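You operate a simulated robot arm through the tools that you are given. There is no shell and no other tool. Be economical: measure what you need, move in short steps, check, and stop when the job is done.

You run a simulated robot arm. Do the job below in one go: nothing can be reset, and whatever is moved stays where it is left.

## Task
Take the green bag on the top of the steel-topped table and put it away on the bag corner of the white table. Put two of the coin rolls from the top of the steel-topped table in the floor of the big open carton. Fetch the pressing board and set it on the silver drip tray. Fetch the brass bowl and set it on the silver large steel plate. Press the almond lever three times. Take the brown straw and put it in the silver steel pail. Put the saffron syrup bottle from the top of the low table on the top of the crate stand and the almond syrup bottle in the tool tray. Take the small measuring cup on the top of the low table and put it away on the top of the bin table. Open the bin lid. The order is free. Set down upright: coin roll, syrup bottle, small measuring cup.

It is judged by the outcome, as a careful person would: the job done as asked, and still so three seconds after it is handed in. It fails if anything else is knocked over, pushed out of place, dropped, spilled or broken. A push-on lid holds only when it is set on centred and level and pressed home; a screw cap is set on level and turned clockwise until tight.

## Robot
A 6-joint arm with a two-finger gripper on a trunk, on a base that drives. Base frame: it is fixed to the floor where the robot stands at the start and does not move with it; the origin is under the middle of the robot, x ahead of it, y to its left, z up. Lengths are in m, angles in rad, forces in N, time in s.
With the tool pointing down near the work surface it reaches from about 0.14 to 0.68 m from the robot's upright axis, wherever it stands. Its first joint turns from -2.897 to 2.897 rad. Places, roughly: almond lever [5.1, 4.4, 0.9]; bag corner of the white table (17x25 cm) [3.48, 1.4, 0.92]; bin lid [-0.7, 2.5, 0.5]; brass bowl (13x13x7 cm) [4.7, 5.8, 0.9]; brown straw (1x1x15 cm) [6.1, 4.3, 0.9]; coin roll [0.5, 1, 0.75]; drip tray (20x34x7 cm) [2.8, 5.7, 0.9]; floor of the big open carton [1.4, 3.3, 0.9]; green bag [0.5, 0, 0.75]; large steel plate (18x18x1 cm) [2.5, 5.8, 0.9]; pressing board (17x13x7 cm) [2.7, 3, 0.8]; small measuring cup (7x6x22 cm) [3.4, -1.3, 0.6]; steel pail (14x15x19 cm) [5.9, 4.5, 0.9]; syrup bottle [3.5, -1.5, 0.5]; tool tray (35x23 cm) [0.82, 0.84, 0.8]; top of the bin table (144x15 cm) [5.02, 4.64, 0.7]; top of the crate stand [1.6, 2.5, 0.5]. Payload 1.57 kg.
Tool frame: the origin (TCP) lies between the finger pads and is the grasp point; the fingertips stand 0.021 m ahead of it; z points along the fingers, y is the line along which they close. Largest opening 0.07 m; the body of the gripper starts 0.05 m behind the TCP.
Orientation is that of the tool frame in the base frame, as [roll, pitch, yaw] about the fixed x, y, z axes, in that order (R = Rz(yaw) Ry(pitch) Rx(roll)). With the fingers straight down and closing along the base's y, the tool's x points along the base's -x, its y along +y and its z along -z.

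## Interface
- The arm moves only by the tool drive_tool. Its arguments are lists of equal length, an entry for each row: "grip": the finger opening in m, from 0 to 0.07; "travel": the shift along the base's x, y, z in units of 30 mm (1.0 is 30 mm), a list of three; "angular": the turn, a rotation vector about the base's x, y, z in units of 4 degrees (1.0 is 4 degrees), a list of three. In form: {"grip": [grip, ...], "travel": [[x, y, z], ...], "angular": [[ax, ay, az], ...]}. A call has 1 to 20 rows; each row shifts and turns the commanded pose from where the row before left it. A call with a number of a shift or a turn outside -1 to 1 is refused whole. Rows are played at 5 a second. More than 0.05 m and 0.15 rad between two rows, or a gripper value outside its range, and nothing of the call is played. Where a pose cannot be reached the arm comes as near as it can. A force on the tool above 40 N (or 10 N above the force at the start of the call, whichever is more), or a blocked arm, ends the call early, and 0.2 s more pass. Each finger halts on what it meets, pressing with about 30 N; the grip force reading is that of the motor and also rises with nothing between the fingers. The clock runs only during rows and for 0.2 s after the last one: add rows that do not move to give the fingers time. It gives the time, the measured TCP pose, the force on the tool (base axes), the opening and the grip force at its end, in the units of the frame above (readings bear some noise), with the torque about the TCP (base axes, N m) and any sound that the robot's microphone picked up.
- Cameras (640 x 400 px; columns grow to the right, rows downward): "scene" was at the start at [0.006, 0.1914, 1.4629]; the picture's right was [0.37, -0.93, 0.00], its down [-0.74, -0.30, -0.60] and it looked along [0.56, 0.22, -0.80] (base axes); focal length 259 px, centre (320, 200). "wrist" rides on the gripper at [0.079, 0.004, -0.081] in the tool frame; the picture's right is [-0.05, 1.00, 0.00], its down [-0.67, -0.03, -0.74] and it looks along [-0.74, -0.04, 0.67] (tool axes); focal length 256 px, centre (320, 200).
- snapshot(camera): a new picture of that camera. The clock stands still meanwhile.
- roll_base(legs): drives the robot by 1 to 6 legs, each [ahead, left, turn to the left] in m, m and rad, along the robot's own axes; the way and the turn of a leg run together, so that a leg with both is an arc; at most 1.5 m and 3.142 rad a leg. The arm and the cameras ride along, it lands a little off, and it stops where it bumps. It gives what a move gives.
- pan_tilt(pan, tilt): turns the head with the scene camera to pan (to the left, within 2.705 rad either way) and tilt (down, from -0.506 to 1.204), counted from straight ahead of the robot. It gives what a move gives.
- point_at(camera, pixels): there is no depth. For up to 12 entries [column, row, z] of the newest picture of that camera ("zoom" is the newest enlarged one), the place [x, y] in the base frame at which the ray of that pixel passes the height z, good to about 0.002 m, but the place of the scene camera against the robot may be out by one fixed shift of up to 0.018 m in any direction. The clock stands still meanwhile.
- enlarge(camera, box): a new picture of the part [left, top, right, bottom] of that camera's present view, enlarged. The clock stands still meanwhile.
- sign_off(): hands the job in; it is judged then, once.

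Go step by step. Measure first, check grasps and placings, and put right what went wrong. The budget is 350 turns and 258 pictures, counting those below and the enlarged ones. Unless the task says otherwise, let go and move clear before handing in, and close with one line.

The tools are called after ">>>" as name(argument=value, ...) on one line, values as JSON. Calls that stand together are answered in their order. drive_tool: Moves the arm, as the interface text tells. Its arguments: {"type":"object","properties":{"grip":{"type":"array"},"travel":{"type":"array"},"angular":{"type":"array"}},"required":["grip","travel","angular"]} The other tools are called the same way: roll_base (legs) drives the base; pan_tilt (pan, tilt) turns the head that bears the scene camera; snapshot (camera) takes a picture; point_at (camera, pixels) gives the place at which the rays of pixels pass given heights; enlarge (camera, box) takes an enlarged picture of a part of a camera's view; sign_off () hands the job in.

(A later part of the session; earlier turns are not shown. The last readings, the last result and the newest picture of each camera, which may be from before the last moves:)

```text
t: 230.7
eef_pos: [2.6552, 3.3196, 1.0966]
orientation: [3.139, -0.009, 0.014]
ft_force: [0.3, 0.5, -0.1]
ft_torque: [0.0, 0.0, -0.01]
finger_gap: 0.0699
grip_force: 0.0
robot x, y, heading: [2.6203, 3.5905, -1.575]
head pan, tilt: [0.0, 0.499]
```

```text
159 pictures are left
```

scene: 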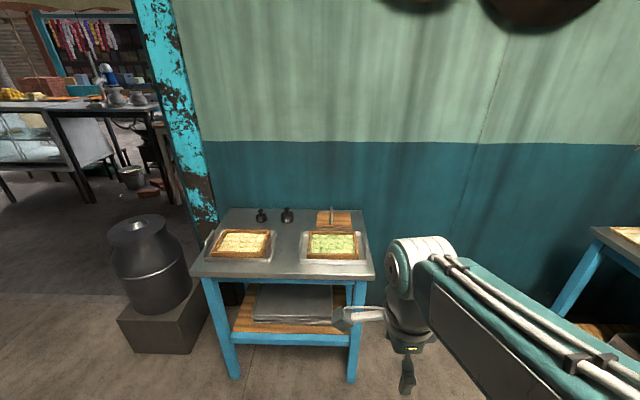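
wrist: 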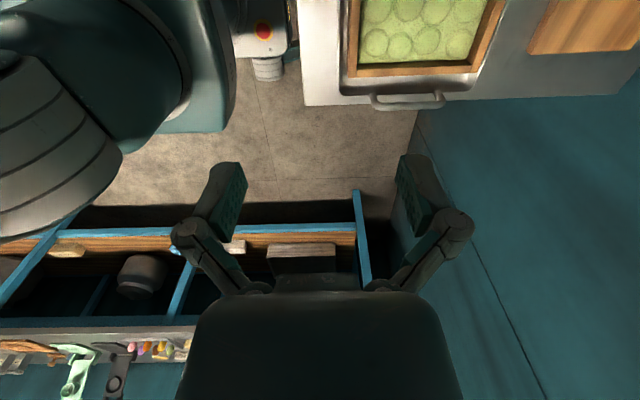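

Rotate the tool +90° so it closes along x and looks forward; move toward the board.

>>> drive_tool(grip=[0.05, 0.05, 0.05, 0.05, 0.05, 0.05, 0.05, 0.05, 0.05, 0.05, 0.05, 0.05, 0.05, 0.05, 0.05, 0.05, 0.05, 0.05, 0.05, 0.05], travel=[[0.04, -0.15, 0], [0.04, -0.15, 0], [0.04, -0.15, 0], [0.04, -0.15, 0], [0.04, -0.15, 0], [0.04, -0.15, 0], [0.04, -0.15, 0], [0.04, -0.15, 0], [0.04, -0.15, 0], [0.04, -0.15, 0], [0.04, -0.15, 0], [0.04, -0.15, 0], [0.04, -0.15, 0], [0.04, -0.15, 0], [0.04, -0.15, 0], [0.04, -0.15, 0], [0.04, -0.15, 0], [0.04, -0.15, 0], [0.04, -0.15, 0], [0.04, -0.15, 0]], angular=[[0, 0, 1], [0, 0, 1], [0, 0, 1], [0, 0, 1], [0, 0, 1], [0, 0, 1], [0, 0, 1], [0, 0, 1], [0, 0, 1], [0, 0, 1], [0, 0, 1], [0, 0, 1], [0, 0, 1], [0, 0, 1], [0, 0, 1], [0, 0, 1], [0, 0, 1], [0, 0, 1], [0, 0, 1], [0, 0, 1]])

>>> drive_tool(grip=[0.05, 0.05, 0.05], travel=[[0, 0, 0], [0, 0, 0], [0, 0, 0]], angular=[[0, 0, 1], [0, 0, 1], [0, 0, 0.3]])

>>> snapshot(camera="wrist")

```text
t: 234.9
eef_pos: [2.6795, 3.2301, 1.0971]
orientation: [3.14, -0.006, 1.411]
ft_force: [0.3, -0.1, 0.0]
ft_torque: [-0.01, 0.0, -0.04]
finger_gap: 0.0499
grip_force: 0.0
robot x, y, heading: [2.6184, 3.5877, -1.571]
head pan, tilt: [0.0, 0.499]
```

```text
t: 235.7
eef_pos: [2.6789, 3.2319, 1.0952]
orientation: [3.14, -0.009, 1.572]
ft_force: [-0.8, 0.7, 0.1]
ft_torque: [0.01, -0.03, 0.03]
finger_gap: 0.0499
grip_force: 0.0
robot x, y, heading: [2.6219, 3.5893, -1.57]
head pan, tilt: [0.0, 0.499]
```

```text
158 pictures are left
```

wrist: 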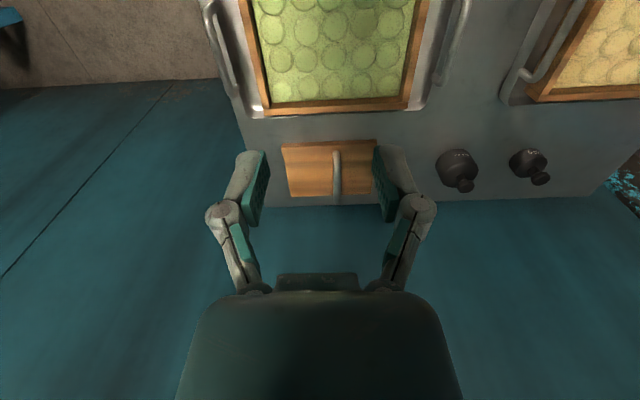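

Board in view at rows 140–197, handle at column 337. Move nearer for a second view.

>>> drive_tool(grip=[0.05, 0.05, 0.05, 0.05, 0.05], travel=[[0.1, -0.6, -0.8], [0.1, -0.6, -0.8], [0.1, -0.6, -0.8], [0.1, -0.6, -0.8], [0.1, -0.6, -0.8]], angular=[[0, 0, 0], [0, 0, 0], [0, 0, 0], [0, 0, 0], [0, 0, 0]])

>>> snapshot(camera="wrist")

```text
t: 236.9
eef_pos: [2.6943, 3.1402, 0.9755]
orientation: [3.138, -0.006, 1.57]
ft_force: [-0.2, -0.7, 0.7]
ft_torque: [-0.04, 0.0, 0.01]
finger_gap: 0.05
grip_force: 0.1
robot x, y, heading: [2.6208, 3.5886, -1.574]
head pan, tilt: [0.0, 0.499]
```

```text
157 pictures are left
```

wrist: 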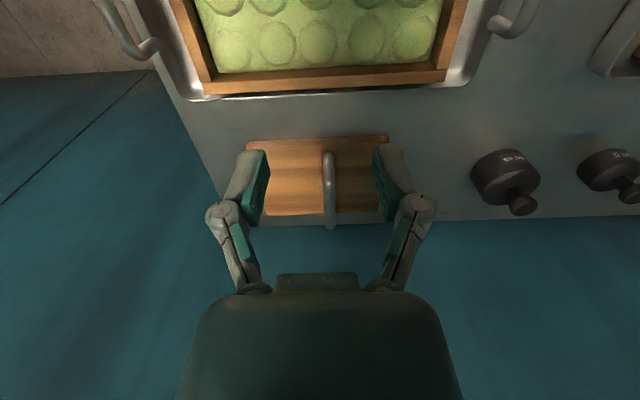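

Board top ≈0.805 with handle top ≈0.857, centre ≈(2.697,2.985). Move above the handle.

>>> drive_tool(grip=[0.05, 0.05, 0.05, 0.05, 0.05, 0.05, 0.05], travel=[[0, -0.8, 0], [0, -0.8, 0], [0, -0.8, 0], [0, -0.8, 0], [0, -0.8, -0.5], [0.1, -0.8, -0.5], [0, 0, 0]], angular=[[0, 0, 0], [0, 0, 0], [0, 0, 0], [0, 0, 0], [0, 0, 0], [0, 0, 0], [0, 0, 0]])

>>> snapshot(camera="wrist")

```text
t: 238.5
eef_pos: [2.6952, 2.9947, 0.9448]
orientation: [3.14, -0.008, 1.571]
ft_force: [0.6, 0.7, 0.0]
ft_torque: [-0.01, 0.0, 0.0]
finger_gap: 0.0497
grip_force: 0.0
robot x, y, heading: [2.6226, 3.5879, -1.573]
head pan, tilt: [0.0, 0.499]
```

```text
156 pictures are left
```

wrist: 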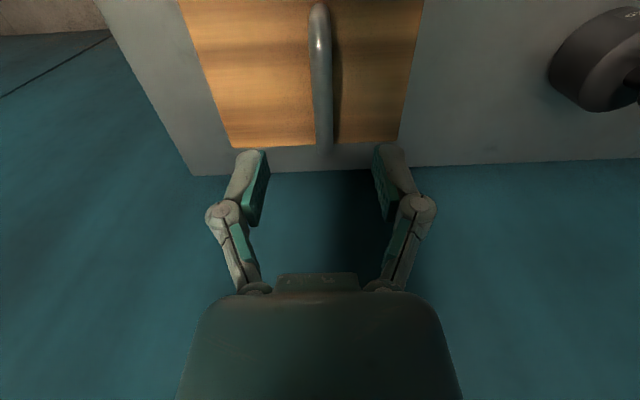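

Handle lies straight under the fingers (column 322). Descend and grip.

>>> drive_tool(grip=[0.05, 0.05, 0.05, 0.05, 0.05, 0, 0, 0, 0], travel=[[0.05, 0.2, -0.8], [0, 0, -0.8], [0, 0, -0.8], [0, 0, -0.7], [0, 0, 0], [0, 0, 0], [0, 0, 0], [0, 0, 0], [0, 0, 0]], angular=[[0, 0, 0], [0, 0, 0], [0, 0, 0], [0, 0, 0], [0, 0, 0], [0, 0, 0], [0, 0, 0], [0, 0, 0], [0, 0, 0]])

>>> snapshot(camera="wrist")

```text
t: 240.5
eef_pos: [2.6981, 2.9987, 0.8512]
orientation: [3.14, -0.008, 1.571]
ft_force: [0.1, 3.5, 15.8]
ft_torque: [0.24, 0.02, -0.01]
finger_gap: 0.0124
grip_force: 29.9
robot x, y, heading: [2.623, 3.5895, -1.569]
head pan, tilt: [0.0, 0.499]
```

```text
155 pictures are left
```

wrist: 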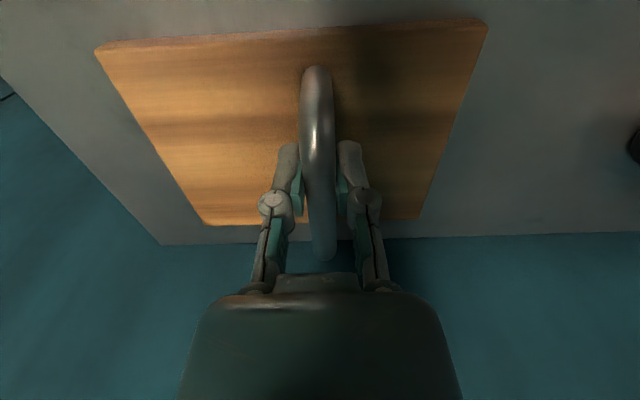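

Handle gripped (12 mm), fingertips touching the board. Lift.

>>> drive_tool(grip=[0, 0, 0, 0, 0, 0, 0, 0, 0], travel=[[0, 0, 0.2], [0, 0, 0.5], [0, 0, 1], [0, 0, 1], [0, 0, 1], [0, 0, 1], [0, 0, 1], [0, 0, 1], [0, 0, 1]], angular=[[0, 0, 0], [0, 0, 0], [0, 0, 0], [0, 0, 0], [0, 0, 0], [0, 0, 0], [0, 0, 0], [0, 0, 0], [0, 0, 0]])

>>> snapshot(camera="wrist")

```text
t: 242.5
eef_pos: [2.6976, 3.0008, 1.0825]
orientation: [3.141, -0.009, 1.569]
ft_force: [0.2, -0.6, -2.8]
ft_torque: [0.05, -0.05, -0.01]
finger_gap: 0.0124
grip_force: 30.4
robot x, y, heading: [2.6226, 3.5895, -1.568]
head pan, tilt: [0.0, 0.499]
```

```text
154 pictures are left
```

wrist: 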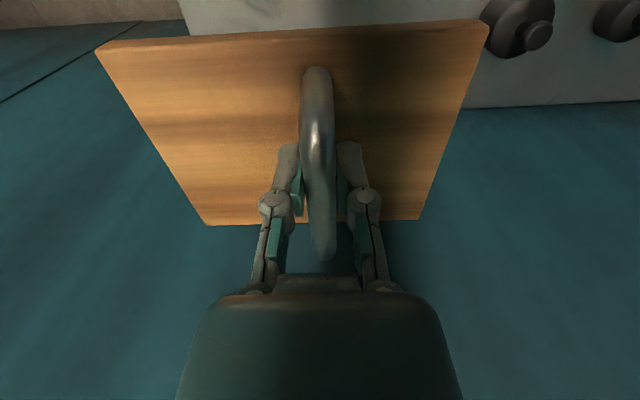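

Board held level. Tuck and drive back to the drip tray table.

>>> drive_tool(grip=[0, 0, 0, 0, 0, 0, 0, 0, 0, 0], travel=[[0, 1, 0.2], [0, 1, 0.2], [0, 1, 0.2], [0, 1, 0.2], [0, 1, 0.2], [-0.2, 1, 0], [-0.4, 1, 0], [-0.4, 1, 0], [-0.4, 1, 0], [-0.4, 0.3, 0]], angular=[[0, 0, 0], [0, 0, 0], [0, 0, 0], [0, 0, 0], [0, 0, 0], [0, 0, 0], [0, 0, 0], [0, 0, 0], [0, 0, 0], [0, 0, 0]])

>>> roll_base(legs=[[-0.9, 0, 0], [0, 0, 1.57], [0, 0, 1.57], [0.5, -0.15, 0]])

>>> pan_tilt(pan=0.0, tilt=0.55)

>>> snapshot(camera="scene")

```text
t: 244.7
eef_pos: [2.644, 3.2795, 1.1142]
orientation: [3.14, -0.008, 1.571]
ft_force: [0.1, -0.4, -2.9]
ft_torque: [0.03, -0.03, -0.06]
finger_gap: 0.0126
grip_force: 30.8
robot x, y, heading: [2.6235, 3.59, -1.572]
head pan, tilt: [0.0, 0.499]
```

```text
t: 259.7
eef_pos: [2.7338, 5.293, 1.1153]
orientation: [-3.141, -0.007, -1.556]
ft_force: [0.4, 0.3, -2.1]
ft_torque: [-0.02, 0.03, -0.01]
finger_gap: 0.0126
grip_force: 30.6
robot x, y, heading: [2.7633, 4.9876, 1.58]
head pan, tilt: [0.0, 0.499]
```

```text
t: 260.3
eef_pos: [2.7357, 5.2922, 1.1155]
orientation: [3.139, -0.008, -1.557]
ft_force: [0.6, -0.5, -2.4]
ft_torque: [-0.03, 0.04, -0.01]
finger_gap: 0.0126
grip_force: 29.9
robot x, y, heading: [2.7609, 4.9835, 1.586]
head pan, tilt: [0.0, 0.55]
```

```text
153 pictures are left
```

scene: 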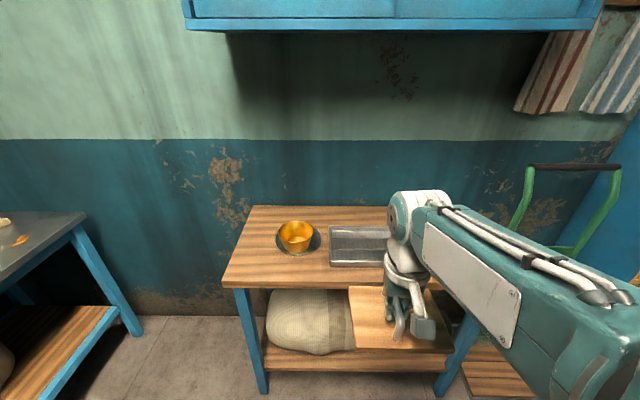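

Move 12 cm closer and measure the tray corners in the scene view.

>>> roll_base(legs=[[0.12, 0.0, 0]])

>>> enlarge(camera="scene", box=[230, 200, 430, 320])

```text
t: 261.6
eef_pos: [2.7339, 5.4101, 1.1168]
orientation: [3.139, -0.007, -1.558]
ft_force: [0.9, 0.0, -2.9]
ft_torque: [-0.05, 0.03, 0.01]
finger_gap: 0.0124
grip_force: 30.6
robot x, y, heading: [2.7613, 5.0984, 1.579]
head pan, tilt: [0.0, 0.55]
```

```text
3.20 times, centred on (330, 260) of scene
```

zoom: 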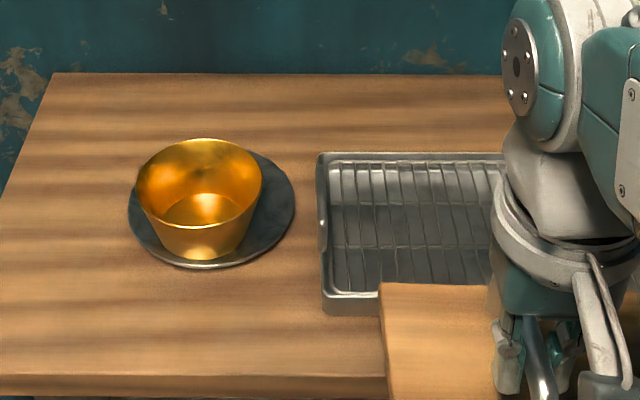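

>>> point_at(camera="zoom", pixels=[[325, 315, 0.86], [322, 293, 0.885], [318, 155, 0.885], [500, 153, 0.885], [495, 310, 0.86], [212, 265, 0.865], [210, 150, 0.865]])

```text
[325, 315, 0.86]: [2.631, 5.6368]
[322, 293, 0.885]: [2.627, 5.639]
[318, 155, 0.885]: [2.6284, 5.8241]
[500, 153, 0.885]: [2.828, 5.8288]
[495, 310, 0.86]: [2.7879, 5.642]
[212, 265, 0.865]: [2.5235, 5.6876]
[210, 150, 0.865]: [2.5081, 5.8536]
```

Tray centre ≈(2.787,5.732). Move the board over it and start lowering.

>>> drive_tool(grip=[0, 0, 0, 0, 0, 0, 0, 0, 0, 0, 0, 0, 0, 0, 0, 0], travel=[[0.13, 1, 0], [0.13, 1, 0], [0.13, 1, 0], [0.13, 1, 0], [0.13, 1, 0], [0.13, 1, 0], [0.13, 1, 0], [0.13, 1, 0], [0.13, 1, 0], [0.13, 1, 0], [0.13, 0.73, 0], [0, 0, -1], [0, 0, -1], [0, 0, -1], [0, 0, -1], [0, 0, 0]], angular=[[0, 0, 0], [0, 0, 0], [0, 0, 0], [0, 0, 0], [0, 0, 0], [0, 0, 0], [0, 0, 0], [0, 0, 0], [0, 0, 0], [0, 0, 0], [0, 0, 0], [0, 0, 0], [0, 0, 0], [0, 0, 0], [0, 0, 0], [0, 0, 0]])

>>> snapshot(camera="wrist")

>>> snapshot(camera="scene")

```text
t: 265.0
eef_pos: [2.7754, 5.734, 0.9957]
orientation: [3.139, -0.009, -1.559]
ft_force: [-1.0, 0.1, -2.3]
ft_torque: [-0.06, -0.02, -0.01]
finger_gap: 0.0127
grip_force: 30.0
robot x, y, heading: [2.7615, 5.0998, 1.579]
head pan, tilt: [0.0, 0.55]
```

```text
151 pictures are left
```

wrist: 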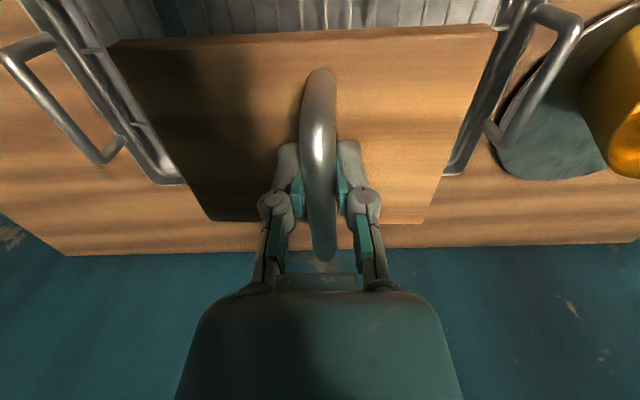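

```text
150 pictures are left
```

scene: 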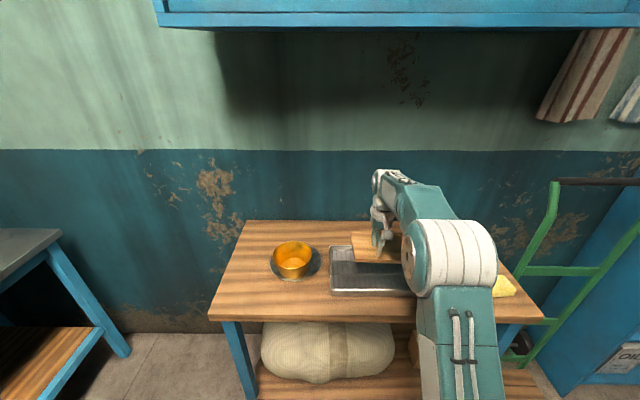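

Board is over the tray (tray centre ≈(2.776,5.735)). Lower gently.

>>> drive_tool(grip=[0, 0, 0, 0, 0, 0, 0], travel=[[-0.2, 0, -0.6], [0, 0, -0.5], [0, 0, -0.3], [0, 0, -0.2], [0, 0, -0.15], [0, 0, -0.1], [0, 0, 0]], angular=[[0, 0, 0], [0, 0, 0], [0, 0, 0], [0, 0, 0], [0, 0, 0], [0, 0, 0], [0, 0, 0]])

>>> snapshot(camera="wrist")

```text
t: 266.6
eef_pos: [2.7717, 5.7323, 0.9401]
orientation: [3.141, -0.009, -1.559]
ft_force: [0.0, -0.1, -2.9]
ft_torque: [-0.03, 0.04, -0.02]
finger_gap: 0.0125
grip_force: 29.9
robot x, y, heading: [2.7592, 5.101, 1.577]
head pan, tilt: [0.0, 0.55]
```

```text
149 pictures are left
```

wrist: 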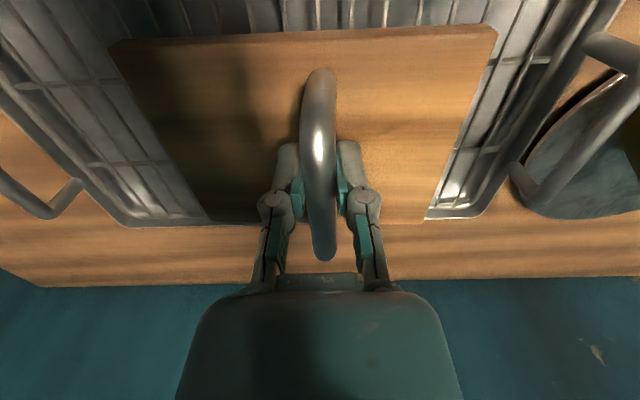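

Still free; continue.

>>> drive_tool(grip=[0, 0, 0, 0, 0, 0, 0], travel=[[0, 0, -0.12], [0, 0, -0.12], [0, 0, -0.12], [0, 0, -0.12], [0, 0, -0.12], [0, 0, -0.12], [0, 0, 0]], angular=[[0, 0, 0], [0, 0, 0], [0, 0, 0], [0, 0, 0], [0, 0, 0], [0, 0, 0], [0, 0, 0]])

```text
t: 268.2
eef_pos: [2.7705, 5.7313, 0.9193]
orientation: [3.141, -0.006, -1.557]
ft_force: [2.3, 6.0, 17.6]
ft_torque: [0.08, 0.02, 0.01]
finger_gap: 0.0136
grip_force: 29.7
robot x, y, heading: [2.7609, 5.1001, 1.577]
head pan, tilt: [0.0, 0.55]
```

Contact. Ease up a hair, release, and rise.

>>> drive_tool(grip=[0.0, 0.03, 0.04, 0.04, 0.04, 0.04, 0.04, 0.04, 0.04, 0.04], travel=[[0, 0, 0.05], [0, 0, 0], [0, 0, 0], [0, 0, 0.3], [0, 0, 0.7], [0, 0, 1], [0, 0, 1], [0, -1, 1], [0, -1, 1], [0, -1, 0]], angular=[[0, 0, 0], [0, 0, 0], [0, 0, 0], [0, 0, 0], [0, 0, 0], [0, 0, 0], [0, 0, 0], [0, 0, 0], [0, 0, 0], [0, 0, 0]])

>>> snapshot(camera="wrist")

>>> enlarge(camera="scene", box=[230, 200, 430, 320])

```text
t: 270.4
eef_pos: [2.7731, 5.6417, 1.0694]
orientation: [3.141, -0.008, -1.559]
ft_force: [0.7, 0.5, 0.0]
ft_torque: [-0.02, -0.03, 0.0]
finger_gap: 0.04
grip_force: 0.0
robot x, y, heading: [2.759, 5.1004, 1.58]
head pan, tilt: [0.0, 0.55]
```

```text
148 pictures are left
```

wrist: 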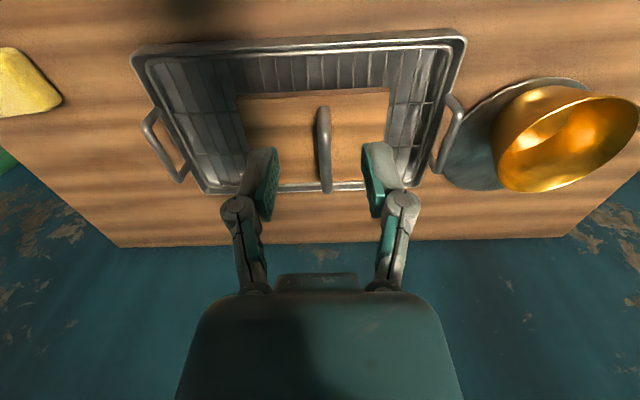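

```text
3.20 times, centred on (330, 260) of scene
```

zoom: 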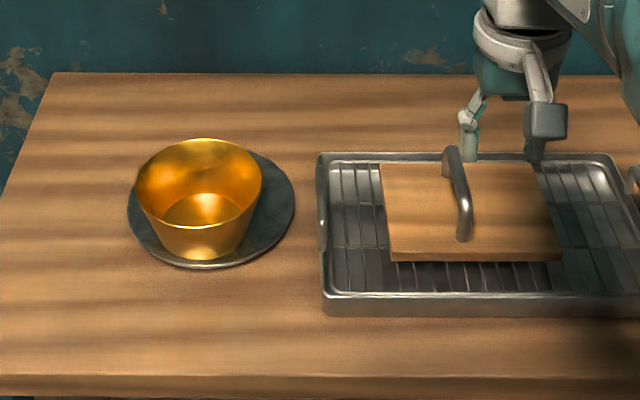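

Board sits in the drip tray. Now tuck, leave the room through the door and look for the straw and pail around (6,4.4).

>>> drive_tool(grip=[0.04, 0.04, 0.04, 0.04, 0.04, 0.04, 0.04, 0.04], travel=[[0, -1, 0.2], [0, -1, 0.2], [0, -1, 0.2], [0, -1, 0.2], [0, -1, 0.2], [0, -1, 0], [0, -1, 0], [0, -1, 0]], angular=[[0, 0, 0], [0, 0, 0], [0, 0, 0], [0, 0, 0], [0, 0, 0], [0, 0, 0], [0, 0, 0], [0, 0, 0]])

>>> roll_base(legs=[[-0.6, 0, 0], [0, -1.45, 0], [0, -0.12, 0], [0, 0, -1.57], [0, 0, -1.57]])

```text
t: 272.2
eef_pos: [2.7706, 5.4012, 1.096]
orientation: [3.141, -0.008, -1.56]
ft_force: [-0.6, -0.5, -0.9]
ft_torque: [0.0, 0.0, 0.0]
finger_gap: 0.0401
grip_force: 0.1
robot x, y, heading: [2.7598, 5.1006, 1.578]
head pan, tilt: [0.0, 0.55]
```

```text
t: 291.0
eef_pos: [4.3594, 4.2404, 1.0974]
orientation: [3.139, -0.007, 1.569]
ft_force: [0.6, 0.6, 0.1]
ft_torque: [-0.01, 0.01, 0.0]
finger_gap: 0.0398
grip_force: 0.0
robot x, y, heading: [4.3705, 4.5426, -1.574]
head pan, tilt: [0.0, 0.55]
```

>>> roll_base(legs=[[1.2, 0, 0], [1.2, 0, 0], [0, 0, 1.57], [0.7, 0, 0]])

>>> pan_tilt(pan=0.9, tilt=0.25)

>>> snapshot(camera="scene")

```text
t: 310.1
eef_pos: [5.3191, 2.1122, 1.0978]
orientation: [-3.141, -0.007, 3.124]
ft_force: [0.7, -0.8, 0.0]
ft_torque: [0.03, 0.0, 0.01]
finger_gap: 0.04
grip_force: 0.1
robot x, y, heading: [5.0213, 2.1325, -0.022]
head pan, tilt: [0.0, 0.55]
```

```text
t: 311.3
eef_pos: [5.3185, 2.1128, 1.097]
orientation: [3.141, -0.006, 3.124]
ft_force: [0.4, -0.6, 0.1]
ft_torque: [-0.01, 0.05, 0.0]
finger_gap: 0.0398
grip_force: 0.2
robot x, y, heading: [5.0172, 2.1343, -0.022]
head pan, tilt: [0.901, 0.25]
```

```text
146 pictures are left
```

scene: 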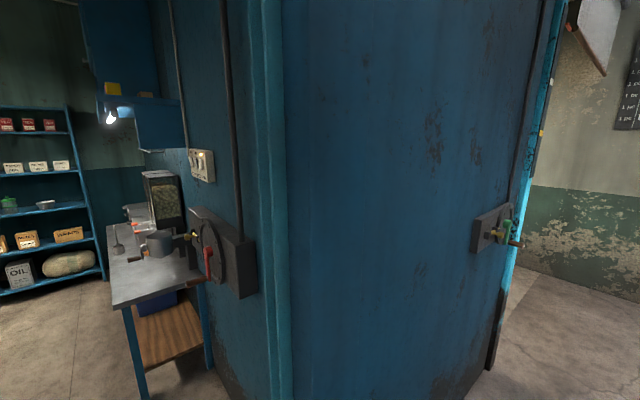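

There's a passage beyond the blue door leaf at the right. Drive on and look left.

>>> roll_base(legs=[[0.9, -0.1, 0.02]])

>>> pan_tilt(pan=1.3, tilt=0.25)

>>> snapshot(camera="scene")

>>> pan_tilt(pan=0.2, tilt=0.25)

>>> snapshot(camera="scene")

```text
t: 316.0
eef_pos: [6.2071, 2.0026, 1.0971]
orientation: [3.141, -0.009, 3.133]
ft_force: [-0.3, -0.3, 0.2]
ft_torque: [-0.01, 0.03, -0.02]
finger_gap: 0.0398
grip_force: 0.1
robot x, y, heading: [5.9054, 2.0177, -0.01]
head pan, tilt: [0.901, 0.25]
```

```text
t: 316.9
eef_pos: [6.2079, 2.0022, 1.0979]
orientation: [3.141, -0.007, 3.133]
ft_force: [-0.4, 0.5, -0.2]
ft_torque: [-0.03, 0.02, -0.01]
finger_gap: 0.04
grip_force: 0.0
robot x, y, heading: [5.9044, 2.0187, -0.012]
head pan, tilt: [1.3, 0.25]
```

```text
145 pictures are left
```

scene: 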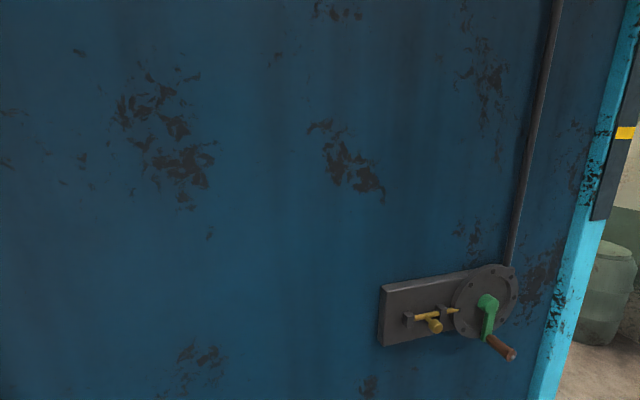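

```text
t: 318.2
eef_pos: [6.2075, 2.0027, 1.0977]
orientation: [3.14, -0.008, 3.133]
ft_force: [0.0, 0.3, 1.1]
ft_torque: [0.04, 0.0, 0.02]
finger_gap: 0.04
grip_force: 0.1
robot x, y, heading: [5.908, 2.0209, -0.008]
head pan, tilt: [0.201, 0.25]
```

```text
144 pictures are left
```

scene: 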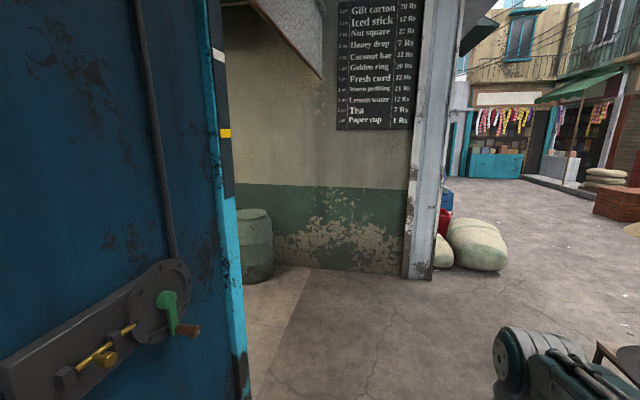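

The leaf ends near (245,380); an alcove opens beyond. Measure floor points.

>>> point_at(camera="scene", pixels=[[243, 395, 0], [250, 283, 0], [405, 278, 0], [290, 265, 0], [430, 278, 0]])

>>> roll_base(legs=[[0.9, -0.25, 0]])

>>> pan_tilt(pan=1.4, tilt=0.3)

>>> snapshot(camera="scene")

```text
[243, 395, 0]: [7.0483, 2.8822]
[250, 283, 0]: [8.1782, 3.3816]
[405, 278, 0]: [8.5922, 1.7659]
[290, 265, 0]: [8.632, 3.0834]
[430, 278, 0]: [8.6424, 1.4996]
```

```text
t: 323.1
eef_pos: [7.099, 1.7184, 1.0977]
orientation: [3.14, -0.006, 3.1]
ft_force: [0.0, 0.3, 0.6]
ft_torque: [-0.01, 0.0, 0.0]
finger_gap: 0.0399
grip_force: 0.0
robot x, y, heading: [6.8013, 1.7448, -0.044]
head pan, tilt: [0.201, 0.25]
```

```text
t: 324.5
eef_pos: [7.0986, 1.7178, 1.098]
orientation: [3.141, -0.007, 3.1]
ft_force: [0.4, -0.1, 0.2]
ft_torque: [0.03, -0.01, -0.02]
finger_gap: 0.0399
grip_force: 0.0
robot x, y, heading: [6.7958, 1.7481, -0.048]
head pan, tilt: [1.4, 0.3]
```

```text
143 pictures are left
```

scene: 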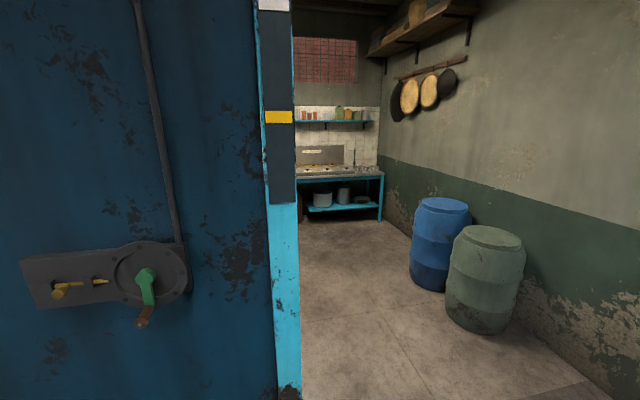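

A kitchen lies beyond. Drive in past the leaf (x≈7.6) and look left.

>>> roll_base(legs=[[0.8, 0, 0.04], [0, 1.45, 0], [0, 0.3, 0]])

>>> pan_tilt(pan=2.4, tilt=0.3)

>>> snapshot(camera="scene")

>>> pan_tilt(pan=1.4, tilt=0.3)

>>> snapshot(camera="scene")

```text
t: 337.4
eef_pos: [7.9167, 3.4619, 1.0979]
orientation: [3.138, -0.007, -3.13]
ft_force: [0.3, -0.3, 0.4]
ft_torque: [0.06, -0.02, -0.01]
finger_gap: 0.04
grip_force: 0.1
robot x, y, heading: [7.6138, 3.4743, 0.005]
head pan, tilt: [1.4, 0.3]
```

```text
t: 338.6
eef_pos: [7.9163, 3.4636, 1.0974]
orientation: [3.138, -0.008, -3.133]
ft_force: [0.6, -0.1, -0.6]
ft_torque: [0.02, 0.0, 0.0]
finger_gap: 0.0401
grip_force: 0.1
robot x, y, heading: [7.6119, 3.4767, 0.01]
head pan, tilt: [2.4, 0.3]
```

```text
142 pictures are left
```

scene: 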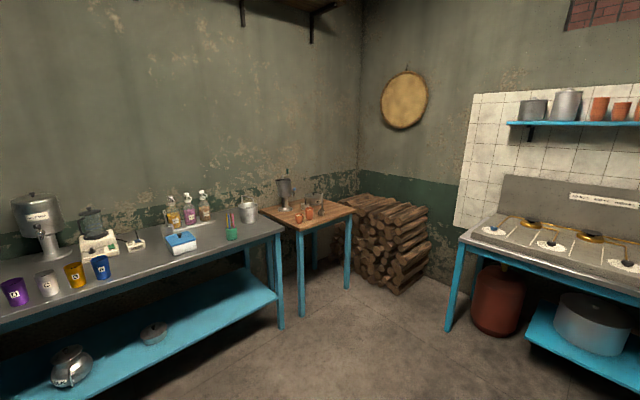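

```text
t: 339.9
eef_pos: [7.9163, 3.4656, 1.0984]
orientation: [-3.141, -0.006, -3.131]
ft_force: [0.6, -0.1, 0.4]
ft_torque: [0.01, 0.01, 0.02]
finger_gap: 0.0402
grip_force: 0.0
robot x, y, heading: [7.6085, 3.4774, 0.007]
head pan, tilt: [1.4, 0.3]
```

```text
141 pictures are left
```

scene: 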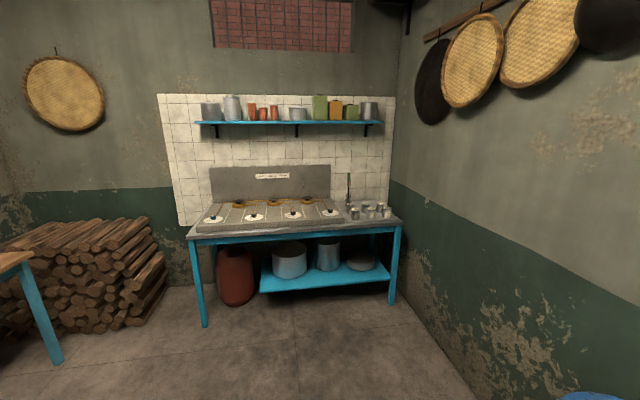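

Straw holder (230,225) and pail (247,210) are on the left counter. Turn around and approach.

>>> roll_base(legs=[[0, 0.5, 0], [0, 0, 1.57], [0, 0, 1.57], [0.75, -0.2, 0]])

>>> pan_tilt(pan=0.1, tilt=0.5)

>>> snapshot(camera="scene")

```text
t: 354.1
eef_pos: [6.5836, 4.232, 1.0987]
orientation: [-3.141, -0.007, -0.039]
ft_force: [-1.1, 1.0, -0.9]
ft_torque: [0.02, 0.02, -0.03]
finger_gap: 0.04
grip_force: 0.0
robot x, y, heading: [6.8867, 4.2081, 3.101]
head pan, tilt: [1.4, 0.3]
```

```text
t: 355.5
eef_pos: [6.5832, 4.2334, 1.098]
orientation: [3.14, -0.007, -0.04]
ft_force: [0.9, -0.4, -0.2]
ft_torque: [0.0, 0.0, -0.01]
finger_gap: 0.04
grip_force: 0.1
robot x, y, heading: [6.8874, 4.2079, 3.101]
head pan, tilt: [0.099, 0.499]
```

```text
140 pictures are left
```

scene: 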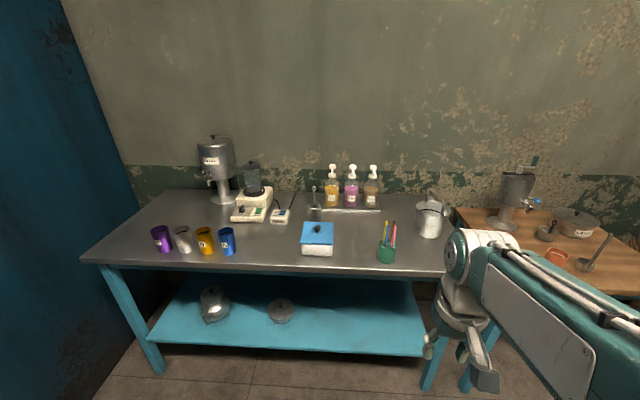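

Zoom on the straw holder and pail.

>>> enlarge(camera="scene", box=[350, 180, 470, 280])

>>> point_at(camera="scene", pixels=[[386, 260, 0.85], [430, 237, 0.85], [387, 225, 1.0], [440, 270, 0.84], [85, 262, 0.84]])

>>> snapshot(camera="wrist")

```text
4.00 times, centred on (410, 230) of scene
```

zoom: 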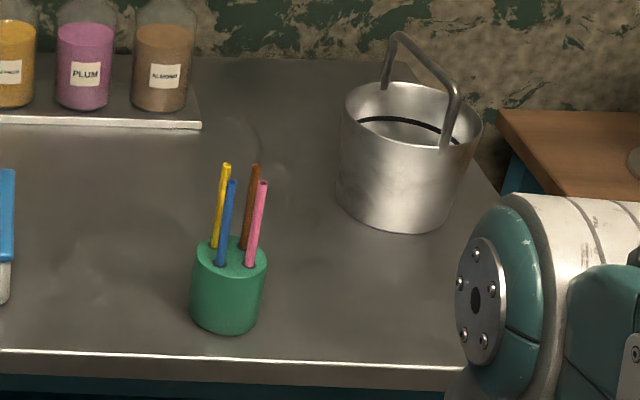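

```text
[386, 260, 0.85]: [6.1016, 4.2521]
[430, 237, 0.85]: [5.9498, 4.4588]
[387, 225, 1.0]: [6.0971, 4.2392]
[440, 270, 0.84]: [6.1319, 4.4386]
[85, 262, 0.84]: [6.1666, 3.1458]
```

```text
138 pictures are left
```

wrist: 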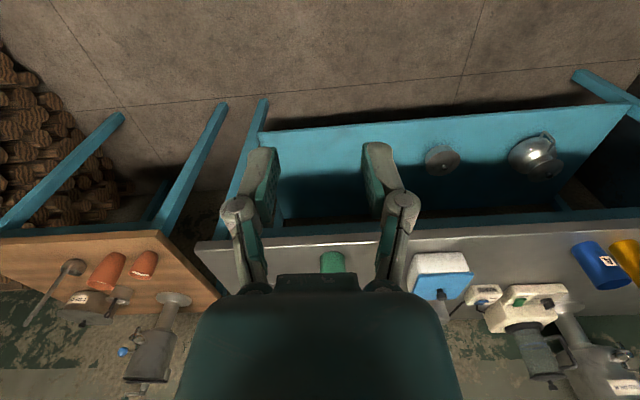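

Holder with brown straw at the back-right, (6.10,4.25); pail at (5.95,4.46). Drive closer.

>>> roll_base(legs=[[0.3, -0.07, 0.04]])

>>> snapshot(camera="wrist")

>>> snapshot(camera="scene")

```text
t: 357.6
eef_pos: [6.2918, 4.2928, 1.0987]
orientation: [-3.141, -0.007, 0.005]
ft_force: [0.0, 0.0, -0.1]
ft_torque: [0.04, 0.0, 0.0]
finger_gap: 0.0404
grip_force: 0.0
robot x, y, heading: [6.5931, 4.2831, -3.143]
head pan, tilt: [0.099, 0.499]
```

```text
137 pictures are left
```

wrist: 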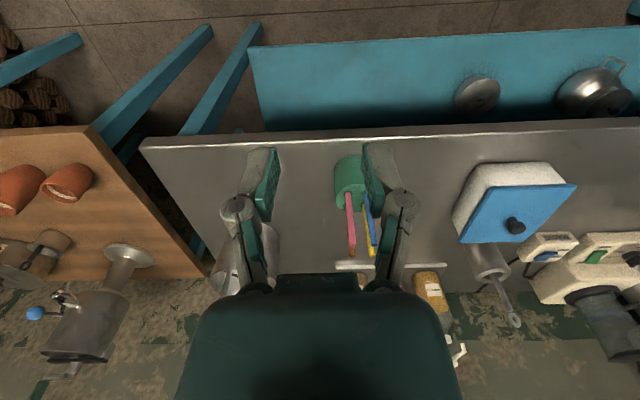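

```text
136 pictures are left
```

scene: 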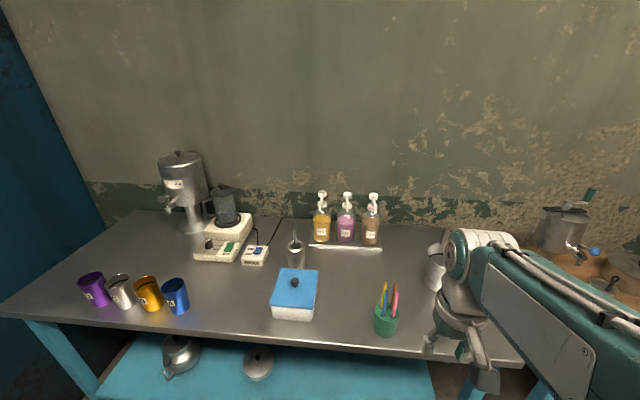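

Brown is hidden behind pink from here. Raise and move over for a steeper view.

>>> drive_tool(grip=[0.04, 0.04, 0.04, 0.04, 0.04, 0.04], travel=[[0, -0.5, 0.9], [0, -0.5, 0.9], [-1, -0.5, 0.9], [-1, -0.5, 0.9], [-1, 0, 0.4], [-1, 0, 0]], angular=[[0, 0, 0], [0, 0, 0], [0, 0, 0], [0, 0, 0], [0, 0, 0], [0, 0, 0]])

>>> snapshot(camera="wrist")

>>> enlarge(camera="wrist", box=[180, 0, 460, 200])

```text
t: 359.0
eef_pos: [6.1677, 4.2367, 1.2188]
orientation: [3.14, -0.009, 0.003]
ft_force: [0.1, 0.0, 1.2]
ft_torque: [0.01, 0.06, -0.01]
finger_gap: 0.0399
grip_force: 0.1
robot x, y, heading: [6.592, 4.281, -3.138]
head pan, tilt: [0.099, 0.499]
```

```text
135 pictures are left
```

wrist: 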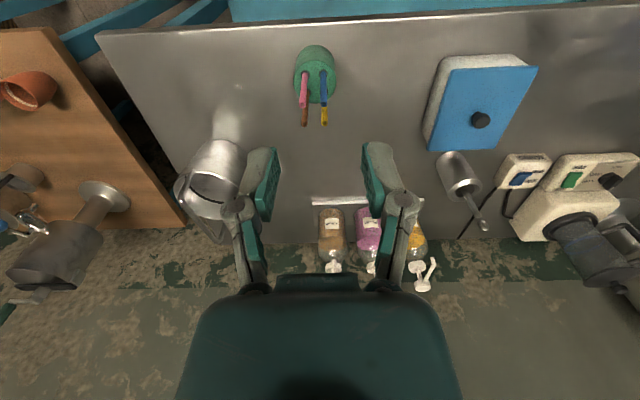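

```text
2.00 times, centred on (320, 100) of wrist
```

zoom: 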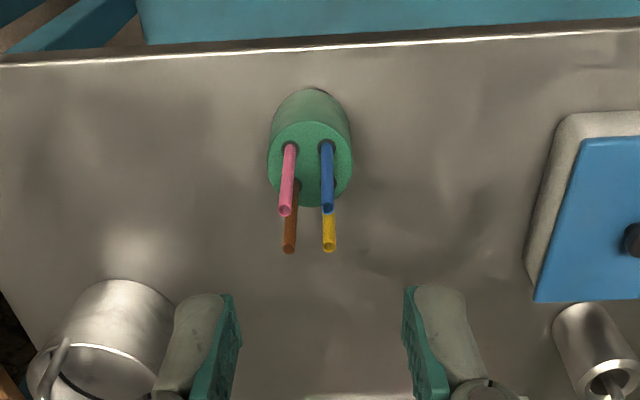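

Triangulated: brown straw top at (6.0785,4.261,1.024), ~25 mm from its neighbours. I'll turn 45° to close diagonally and hover above.

>>> drive_tool(grip=[0.03, 0.03, 0.03, 0.03, 0.03, 0.03, 0.03, 0.03, 0.03, 0.03, 0.03, 0.03, 0.03], travel=[[-0.248, 0.0675, -0.386], [-0.248, 0.0675, -0.386], [-0.248, 0.0675, -0.386], [-0.248, 0.0675, -0.386], [-0.248, 0.0675, -0.386], [-0.248, 0.0675, -0.386], [-0.248, 0.0675, -0.386], [-0.248, 0.0675, -0.386], [-0.248, 0.0675, -0.386], [-0.248, 0.0675, -0.386], [-0.248, 0.0675, -0.386], [-0.248, 0.0675, -0.386], [0, 0, 0]], angular=[[0, 0, 0.9375], [0, 0, 0.9375], [0, 0, 0.9375], [0, 0, 0.9375], [0, 0, 0.9375], [0, 0, 0.9375], [0, 0, 0.9375], [0, 0, 0.9375], [0, 0, 0.9375], [0, 0, 0.9375], [0, 0, 0.9375], [0, 0, 0.9375], [0, 0, 0]])

>>> snapshot(camera="wrist")

```text
t: 361.8
eef_pos: [6.0814, 4.2572, 1.0774]
orientation: [3.14, -0.008, 0.792]
ft_force: [-0.1, 0.2, 0.9]
ft_torque: [-0.02, -0.03, 0.01]
finger_gap: 0.0303
grip_force: 0.0
robot x, y, heading: [6.5949, 4.2836, -3.142]
head pan, tilt: [0.099, 0.499]
```

```text
133 pictures are left
```

wrist: 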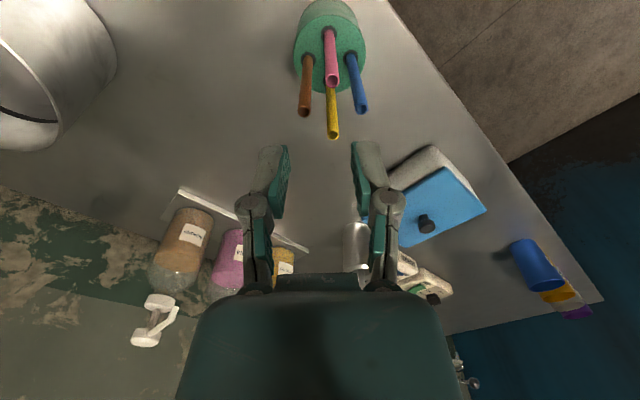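

Brown top at (305,112) versus approach line (320,120): shift by (−2,+10) mm and drop 2 cm to re-check.

>>> drive_tool(grip=[0.03, 0.03, 0.03], travel=[[-0.07, 0.33, 0], [0, 0, -0.7], [0, 0, 0]], angular=[[0, 0, 0], [0, 0, 0], [0, 0, 0]])

>>> enlarge(camera="wrist", box=[220, 20, 420, 220])

```text
t: 362.6
eef_pos: [6.0791, 4.2696, 1.0572]
orientation: [3.141, -0.009, 0.789]
ft_force: [-1.1, 0.5, 0.1]
ft_torque: [0.01, 0.01, 0.03]
finger_gap: 0.0301
grip_force: 0.1
robot x, y, heading: [6.5901, 4.2822, -3.142]
head pan, tilt: [0.099, 0.499]
```

```text
2.00 times, centred on (320, 120) of wrist
```

zoom: 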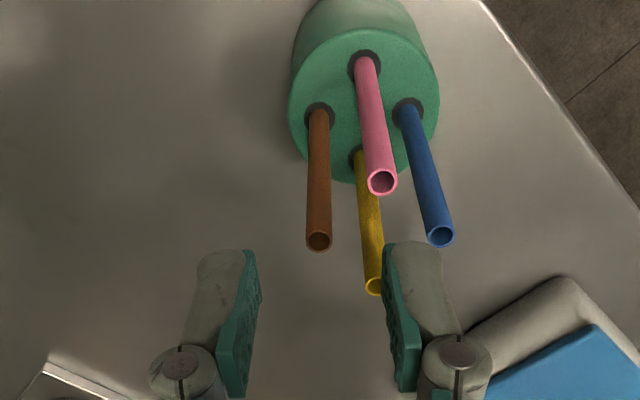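

Brown top is exactly on the approach line. Descend 5 cm and close.

>>> drive_tool(grip=[0.03, 0.03, 0.03, 0.03, 0, 0, 0], travel=[[0, 0, -0.6], [0, 0, -0.6], [0, 0, -0.5], [0, 0, 0], [0, 0, 0], [0, 0, 0], [0, 0, 0]], angular=[[0, 0, 0], [0, 0, 0], [0, 0, 0], [0, 0, 0], [0, 0, 0], [0, 0, 0], [0, 0, 0]])

>>> drive_tool(grip=[0, 0, 0, 0, 0, 0, 0, 0], travel=[[0, 0, 0.5], [0, 0, 0.9], [0, 0, 0.9], [0, 0, 0.9], [0, 0, 0.9], [0, 0, 0.9], [0, 0, 0.9], [0, 0, 0.9]], angular=[[0, 0, 0], [0, 0, 0], [0, 0, 0], [0, 0, 0], [0, 0, 0], [0, 0, 0], [0, 0, 0], [0, 0, 0]])

>>> snapshot(camera="wrist")

```text
t: 364.2
eef_pos: [6.0792, 4.2681, 1.0062]
orientation: [3.139, -0.008, 0.79]
ft_force: [0.4, -0.8, -0.2]
ft_torque: [0.02, 0.0, 0.01]
finger_gap: 0.0225
grip_force: 29.6
robot x, y, heading: [6.5917, 4.2841, -3.137]
head pan, tilt: [0.099, 0.499]
```

```text
t: 366.0
eef_pos: [6.0813, 4.2672, 1.2102]
orientation: [3.141, -0.009, 0.791]
ft_force: [-1.1, -1.0, 0.1]
ft_torque: [-0.03, 0.0, 0.0]
finger_gap: 0.0222
grip_force: 30.9
robot x, y, heading: [6.595, 4.2833, -3.14]
head pan, tilt: [0.099, 0.499]
```

```text
131 pictures are left
```

wrist: 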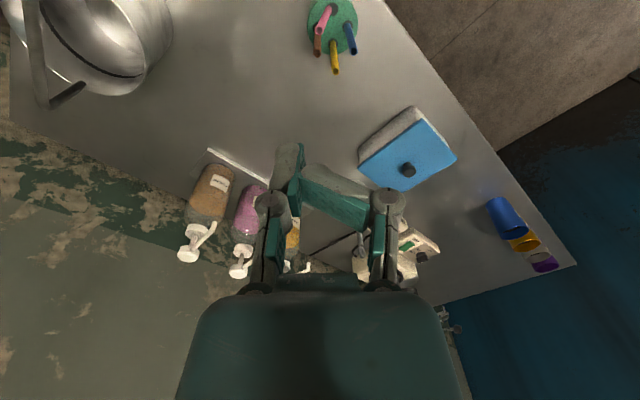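

The straw wasn't taken (gap 22 mm) and the right finger looks swung inward at (340,190). Open and look again.

>>> drive_tool(grip=[0.04, 0.05, 0.05, 0.05], travel=[[0, 0, 0], [0, 0, 0], [0, 0, 0], [0, 0, 0]], angular=[[0, 0, 0], [0, 0, 0], [0, 0, 0], [0, 0, 0]])

>>> snapshot(camera="wrist")

```text
t: 367.0
eef_pos: [6.0814, 4.267, 1.2101]
orientation: [3.14, -0.009, 0.791]
ft_force: [-0.2, -0.5, 0.1]
ft_torque: [0.02, 0.02, 0.03]
finger_gap: 0.0507
grip_force: 0.5
robot x, y, heading: [6.5909, 4.2794, -3.138]
head pan, tilt: [0.099, 0.499]
```

```text
130 pictures are left
```

wrist: 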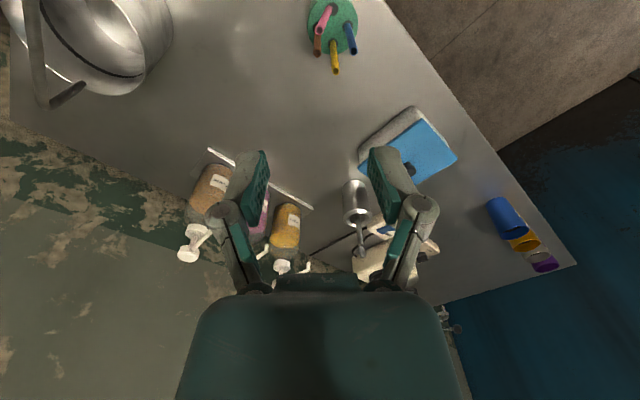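

Fingers are normal again. Zoom on the straws to see their state.

>>> enlarge(camera="wrist", box=[280, 0, 400, 90])

```text
4.44 times, centred on (340, 45) of wrist
```

zoom: 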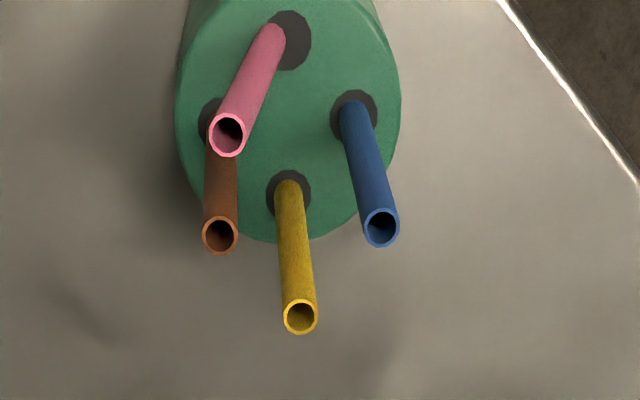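

Pink now leans toward brown — my straw-top height was too high (really ≈1.005), so the finger caught pink. Get coordinates at z=1.005.

>>> point_at(camera="zoom", pixels=[[220, 235, 1.005], [229, 134, 1.0], [300, 317, 1.005], [380, 228, 1.005], [211, 118, 0.93], [288, 40, 0.93], [288, 192, 0.93], [355, 108, 0.93]])

```text
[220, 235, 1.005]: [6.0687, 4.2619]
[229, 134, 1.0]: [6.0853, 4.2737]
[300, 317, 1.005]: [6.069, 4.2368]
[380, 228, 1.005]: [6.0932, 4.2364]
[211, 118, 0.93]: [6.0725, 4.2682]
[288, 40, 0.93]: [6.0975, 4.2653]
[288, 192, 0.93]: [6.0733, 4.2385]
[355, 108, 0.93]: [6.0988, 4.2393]
```

Brown top (6.0687,4.262), pink now at (6.085,4.274). Turn 18° more so the fingers pass between, move over brown and check.

>>> drive_tool(grip=[0.027, 0.027, 0.027, 0.027, 0.027, 0.027, 0.027], travel=[[-0.1, -0.04, -0.9], [-0.1, -0.04, -0.9], [-0.1, -0.04, -0.9], [-0.1, -0.04, -0.9], [-0.02, 0, -0.9], [0, 0, -0.83], [0, 0, 0]], angular=[[0, 0, 0.88], [0, 0, 0.88], [0, 0, 0.88], [0, 0, 0.88], [0, 0, 0.88], [0, 0, 0], [0, 0, 0]])

>>> enlarge(camera="wrist", box=[220, 20, 420, 220])

```text
t: 368.6
eef_pos: [6.0687, 4.2626, 1.0511]
orientation: [3.141, -0.01, 1.098]
ft_force: [-0.1, -0.2, 0.7]
ft_torque: [-0.01, -0.02, -0.03]
finger_gap: 0.0271
grip_force: 0.1
robot x, y, heading: [6.5899, 4.281, -3.137]
head pan, tilt: [0.099, 0.499]
```

```text
2.00 times, centred on (320, 120) of wrist
```

zoom: 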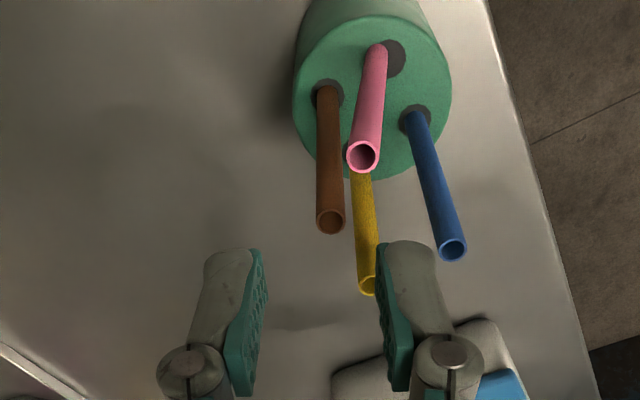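

>>> point_at(camera="zoom", pixels=[[330, 222, 1.005], [330, 222, 1.015], [330, 222, 0.995], [363, 155, 1.0], [367, 285, 1.005], [453, 250, 1.005]])

```text
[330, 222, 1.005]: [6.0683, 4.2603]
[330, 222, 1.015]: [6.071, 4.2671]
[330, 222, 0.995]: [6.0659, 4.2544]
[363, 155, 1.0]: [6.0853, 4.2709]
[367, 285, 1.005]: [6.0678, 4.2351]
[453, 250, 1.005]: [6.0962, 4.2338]
```

Matches at z=1.005. Fine shift, descend and close.

>>> drive_tool(grip=[0.027, 0.027, 0.027, 0.027, 0.027, 0.027, 0, 0, 0], travel=[[0, -0.08, -0.3], [0, 0, -0.5], [0, 0, -0.5], [0, 0, -0.5], [0, 0, -0.4], [0, 0, 0], [0, 0, 0], [0, 0, 0], [0, 0, 0]], angular=[[0, 0, 0], [0, 0, 0], [0, 0, 0], [0, 0, 0], [0, 0, 0], [0, 0, 0], [0, 0, 0], [0, 0, 0], [0, 0, 0]])

>>> snapshot(camera="wrist")

```text
t: 370.6
eef_pos: [6.0675, 4.2602, 0.9829]
orientation: [3.139, -0.008, 1.098]
ft_force: [1.1, -0.6, 0.4]
ft_torque: [-0.01, 0.02, 0.0]
finger_gap: 0.006
grip_force: 29.7
robot x, y, heading: [6.5935, 4.2815, -3.141]
head pan, tilt: [0.099, 0.499]
```

```text
127 pictures are left
```

wrist: 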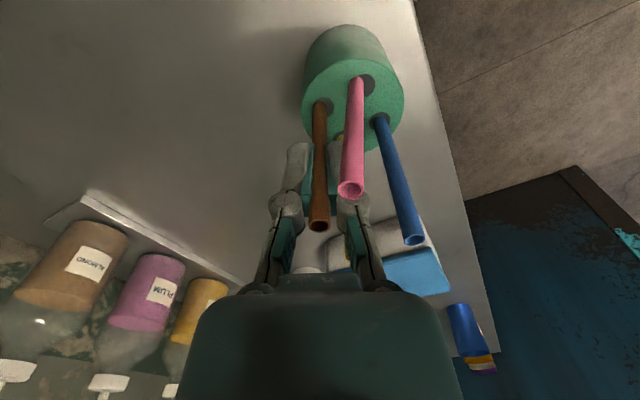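

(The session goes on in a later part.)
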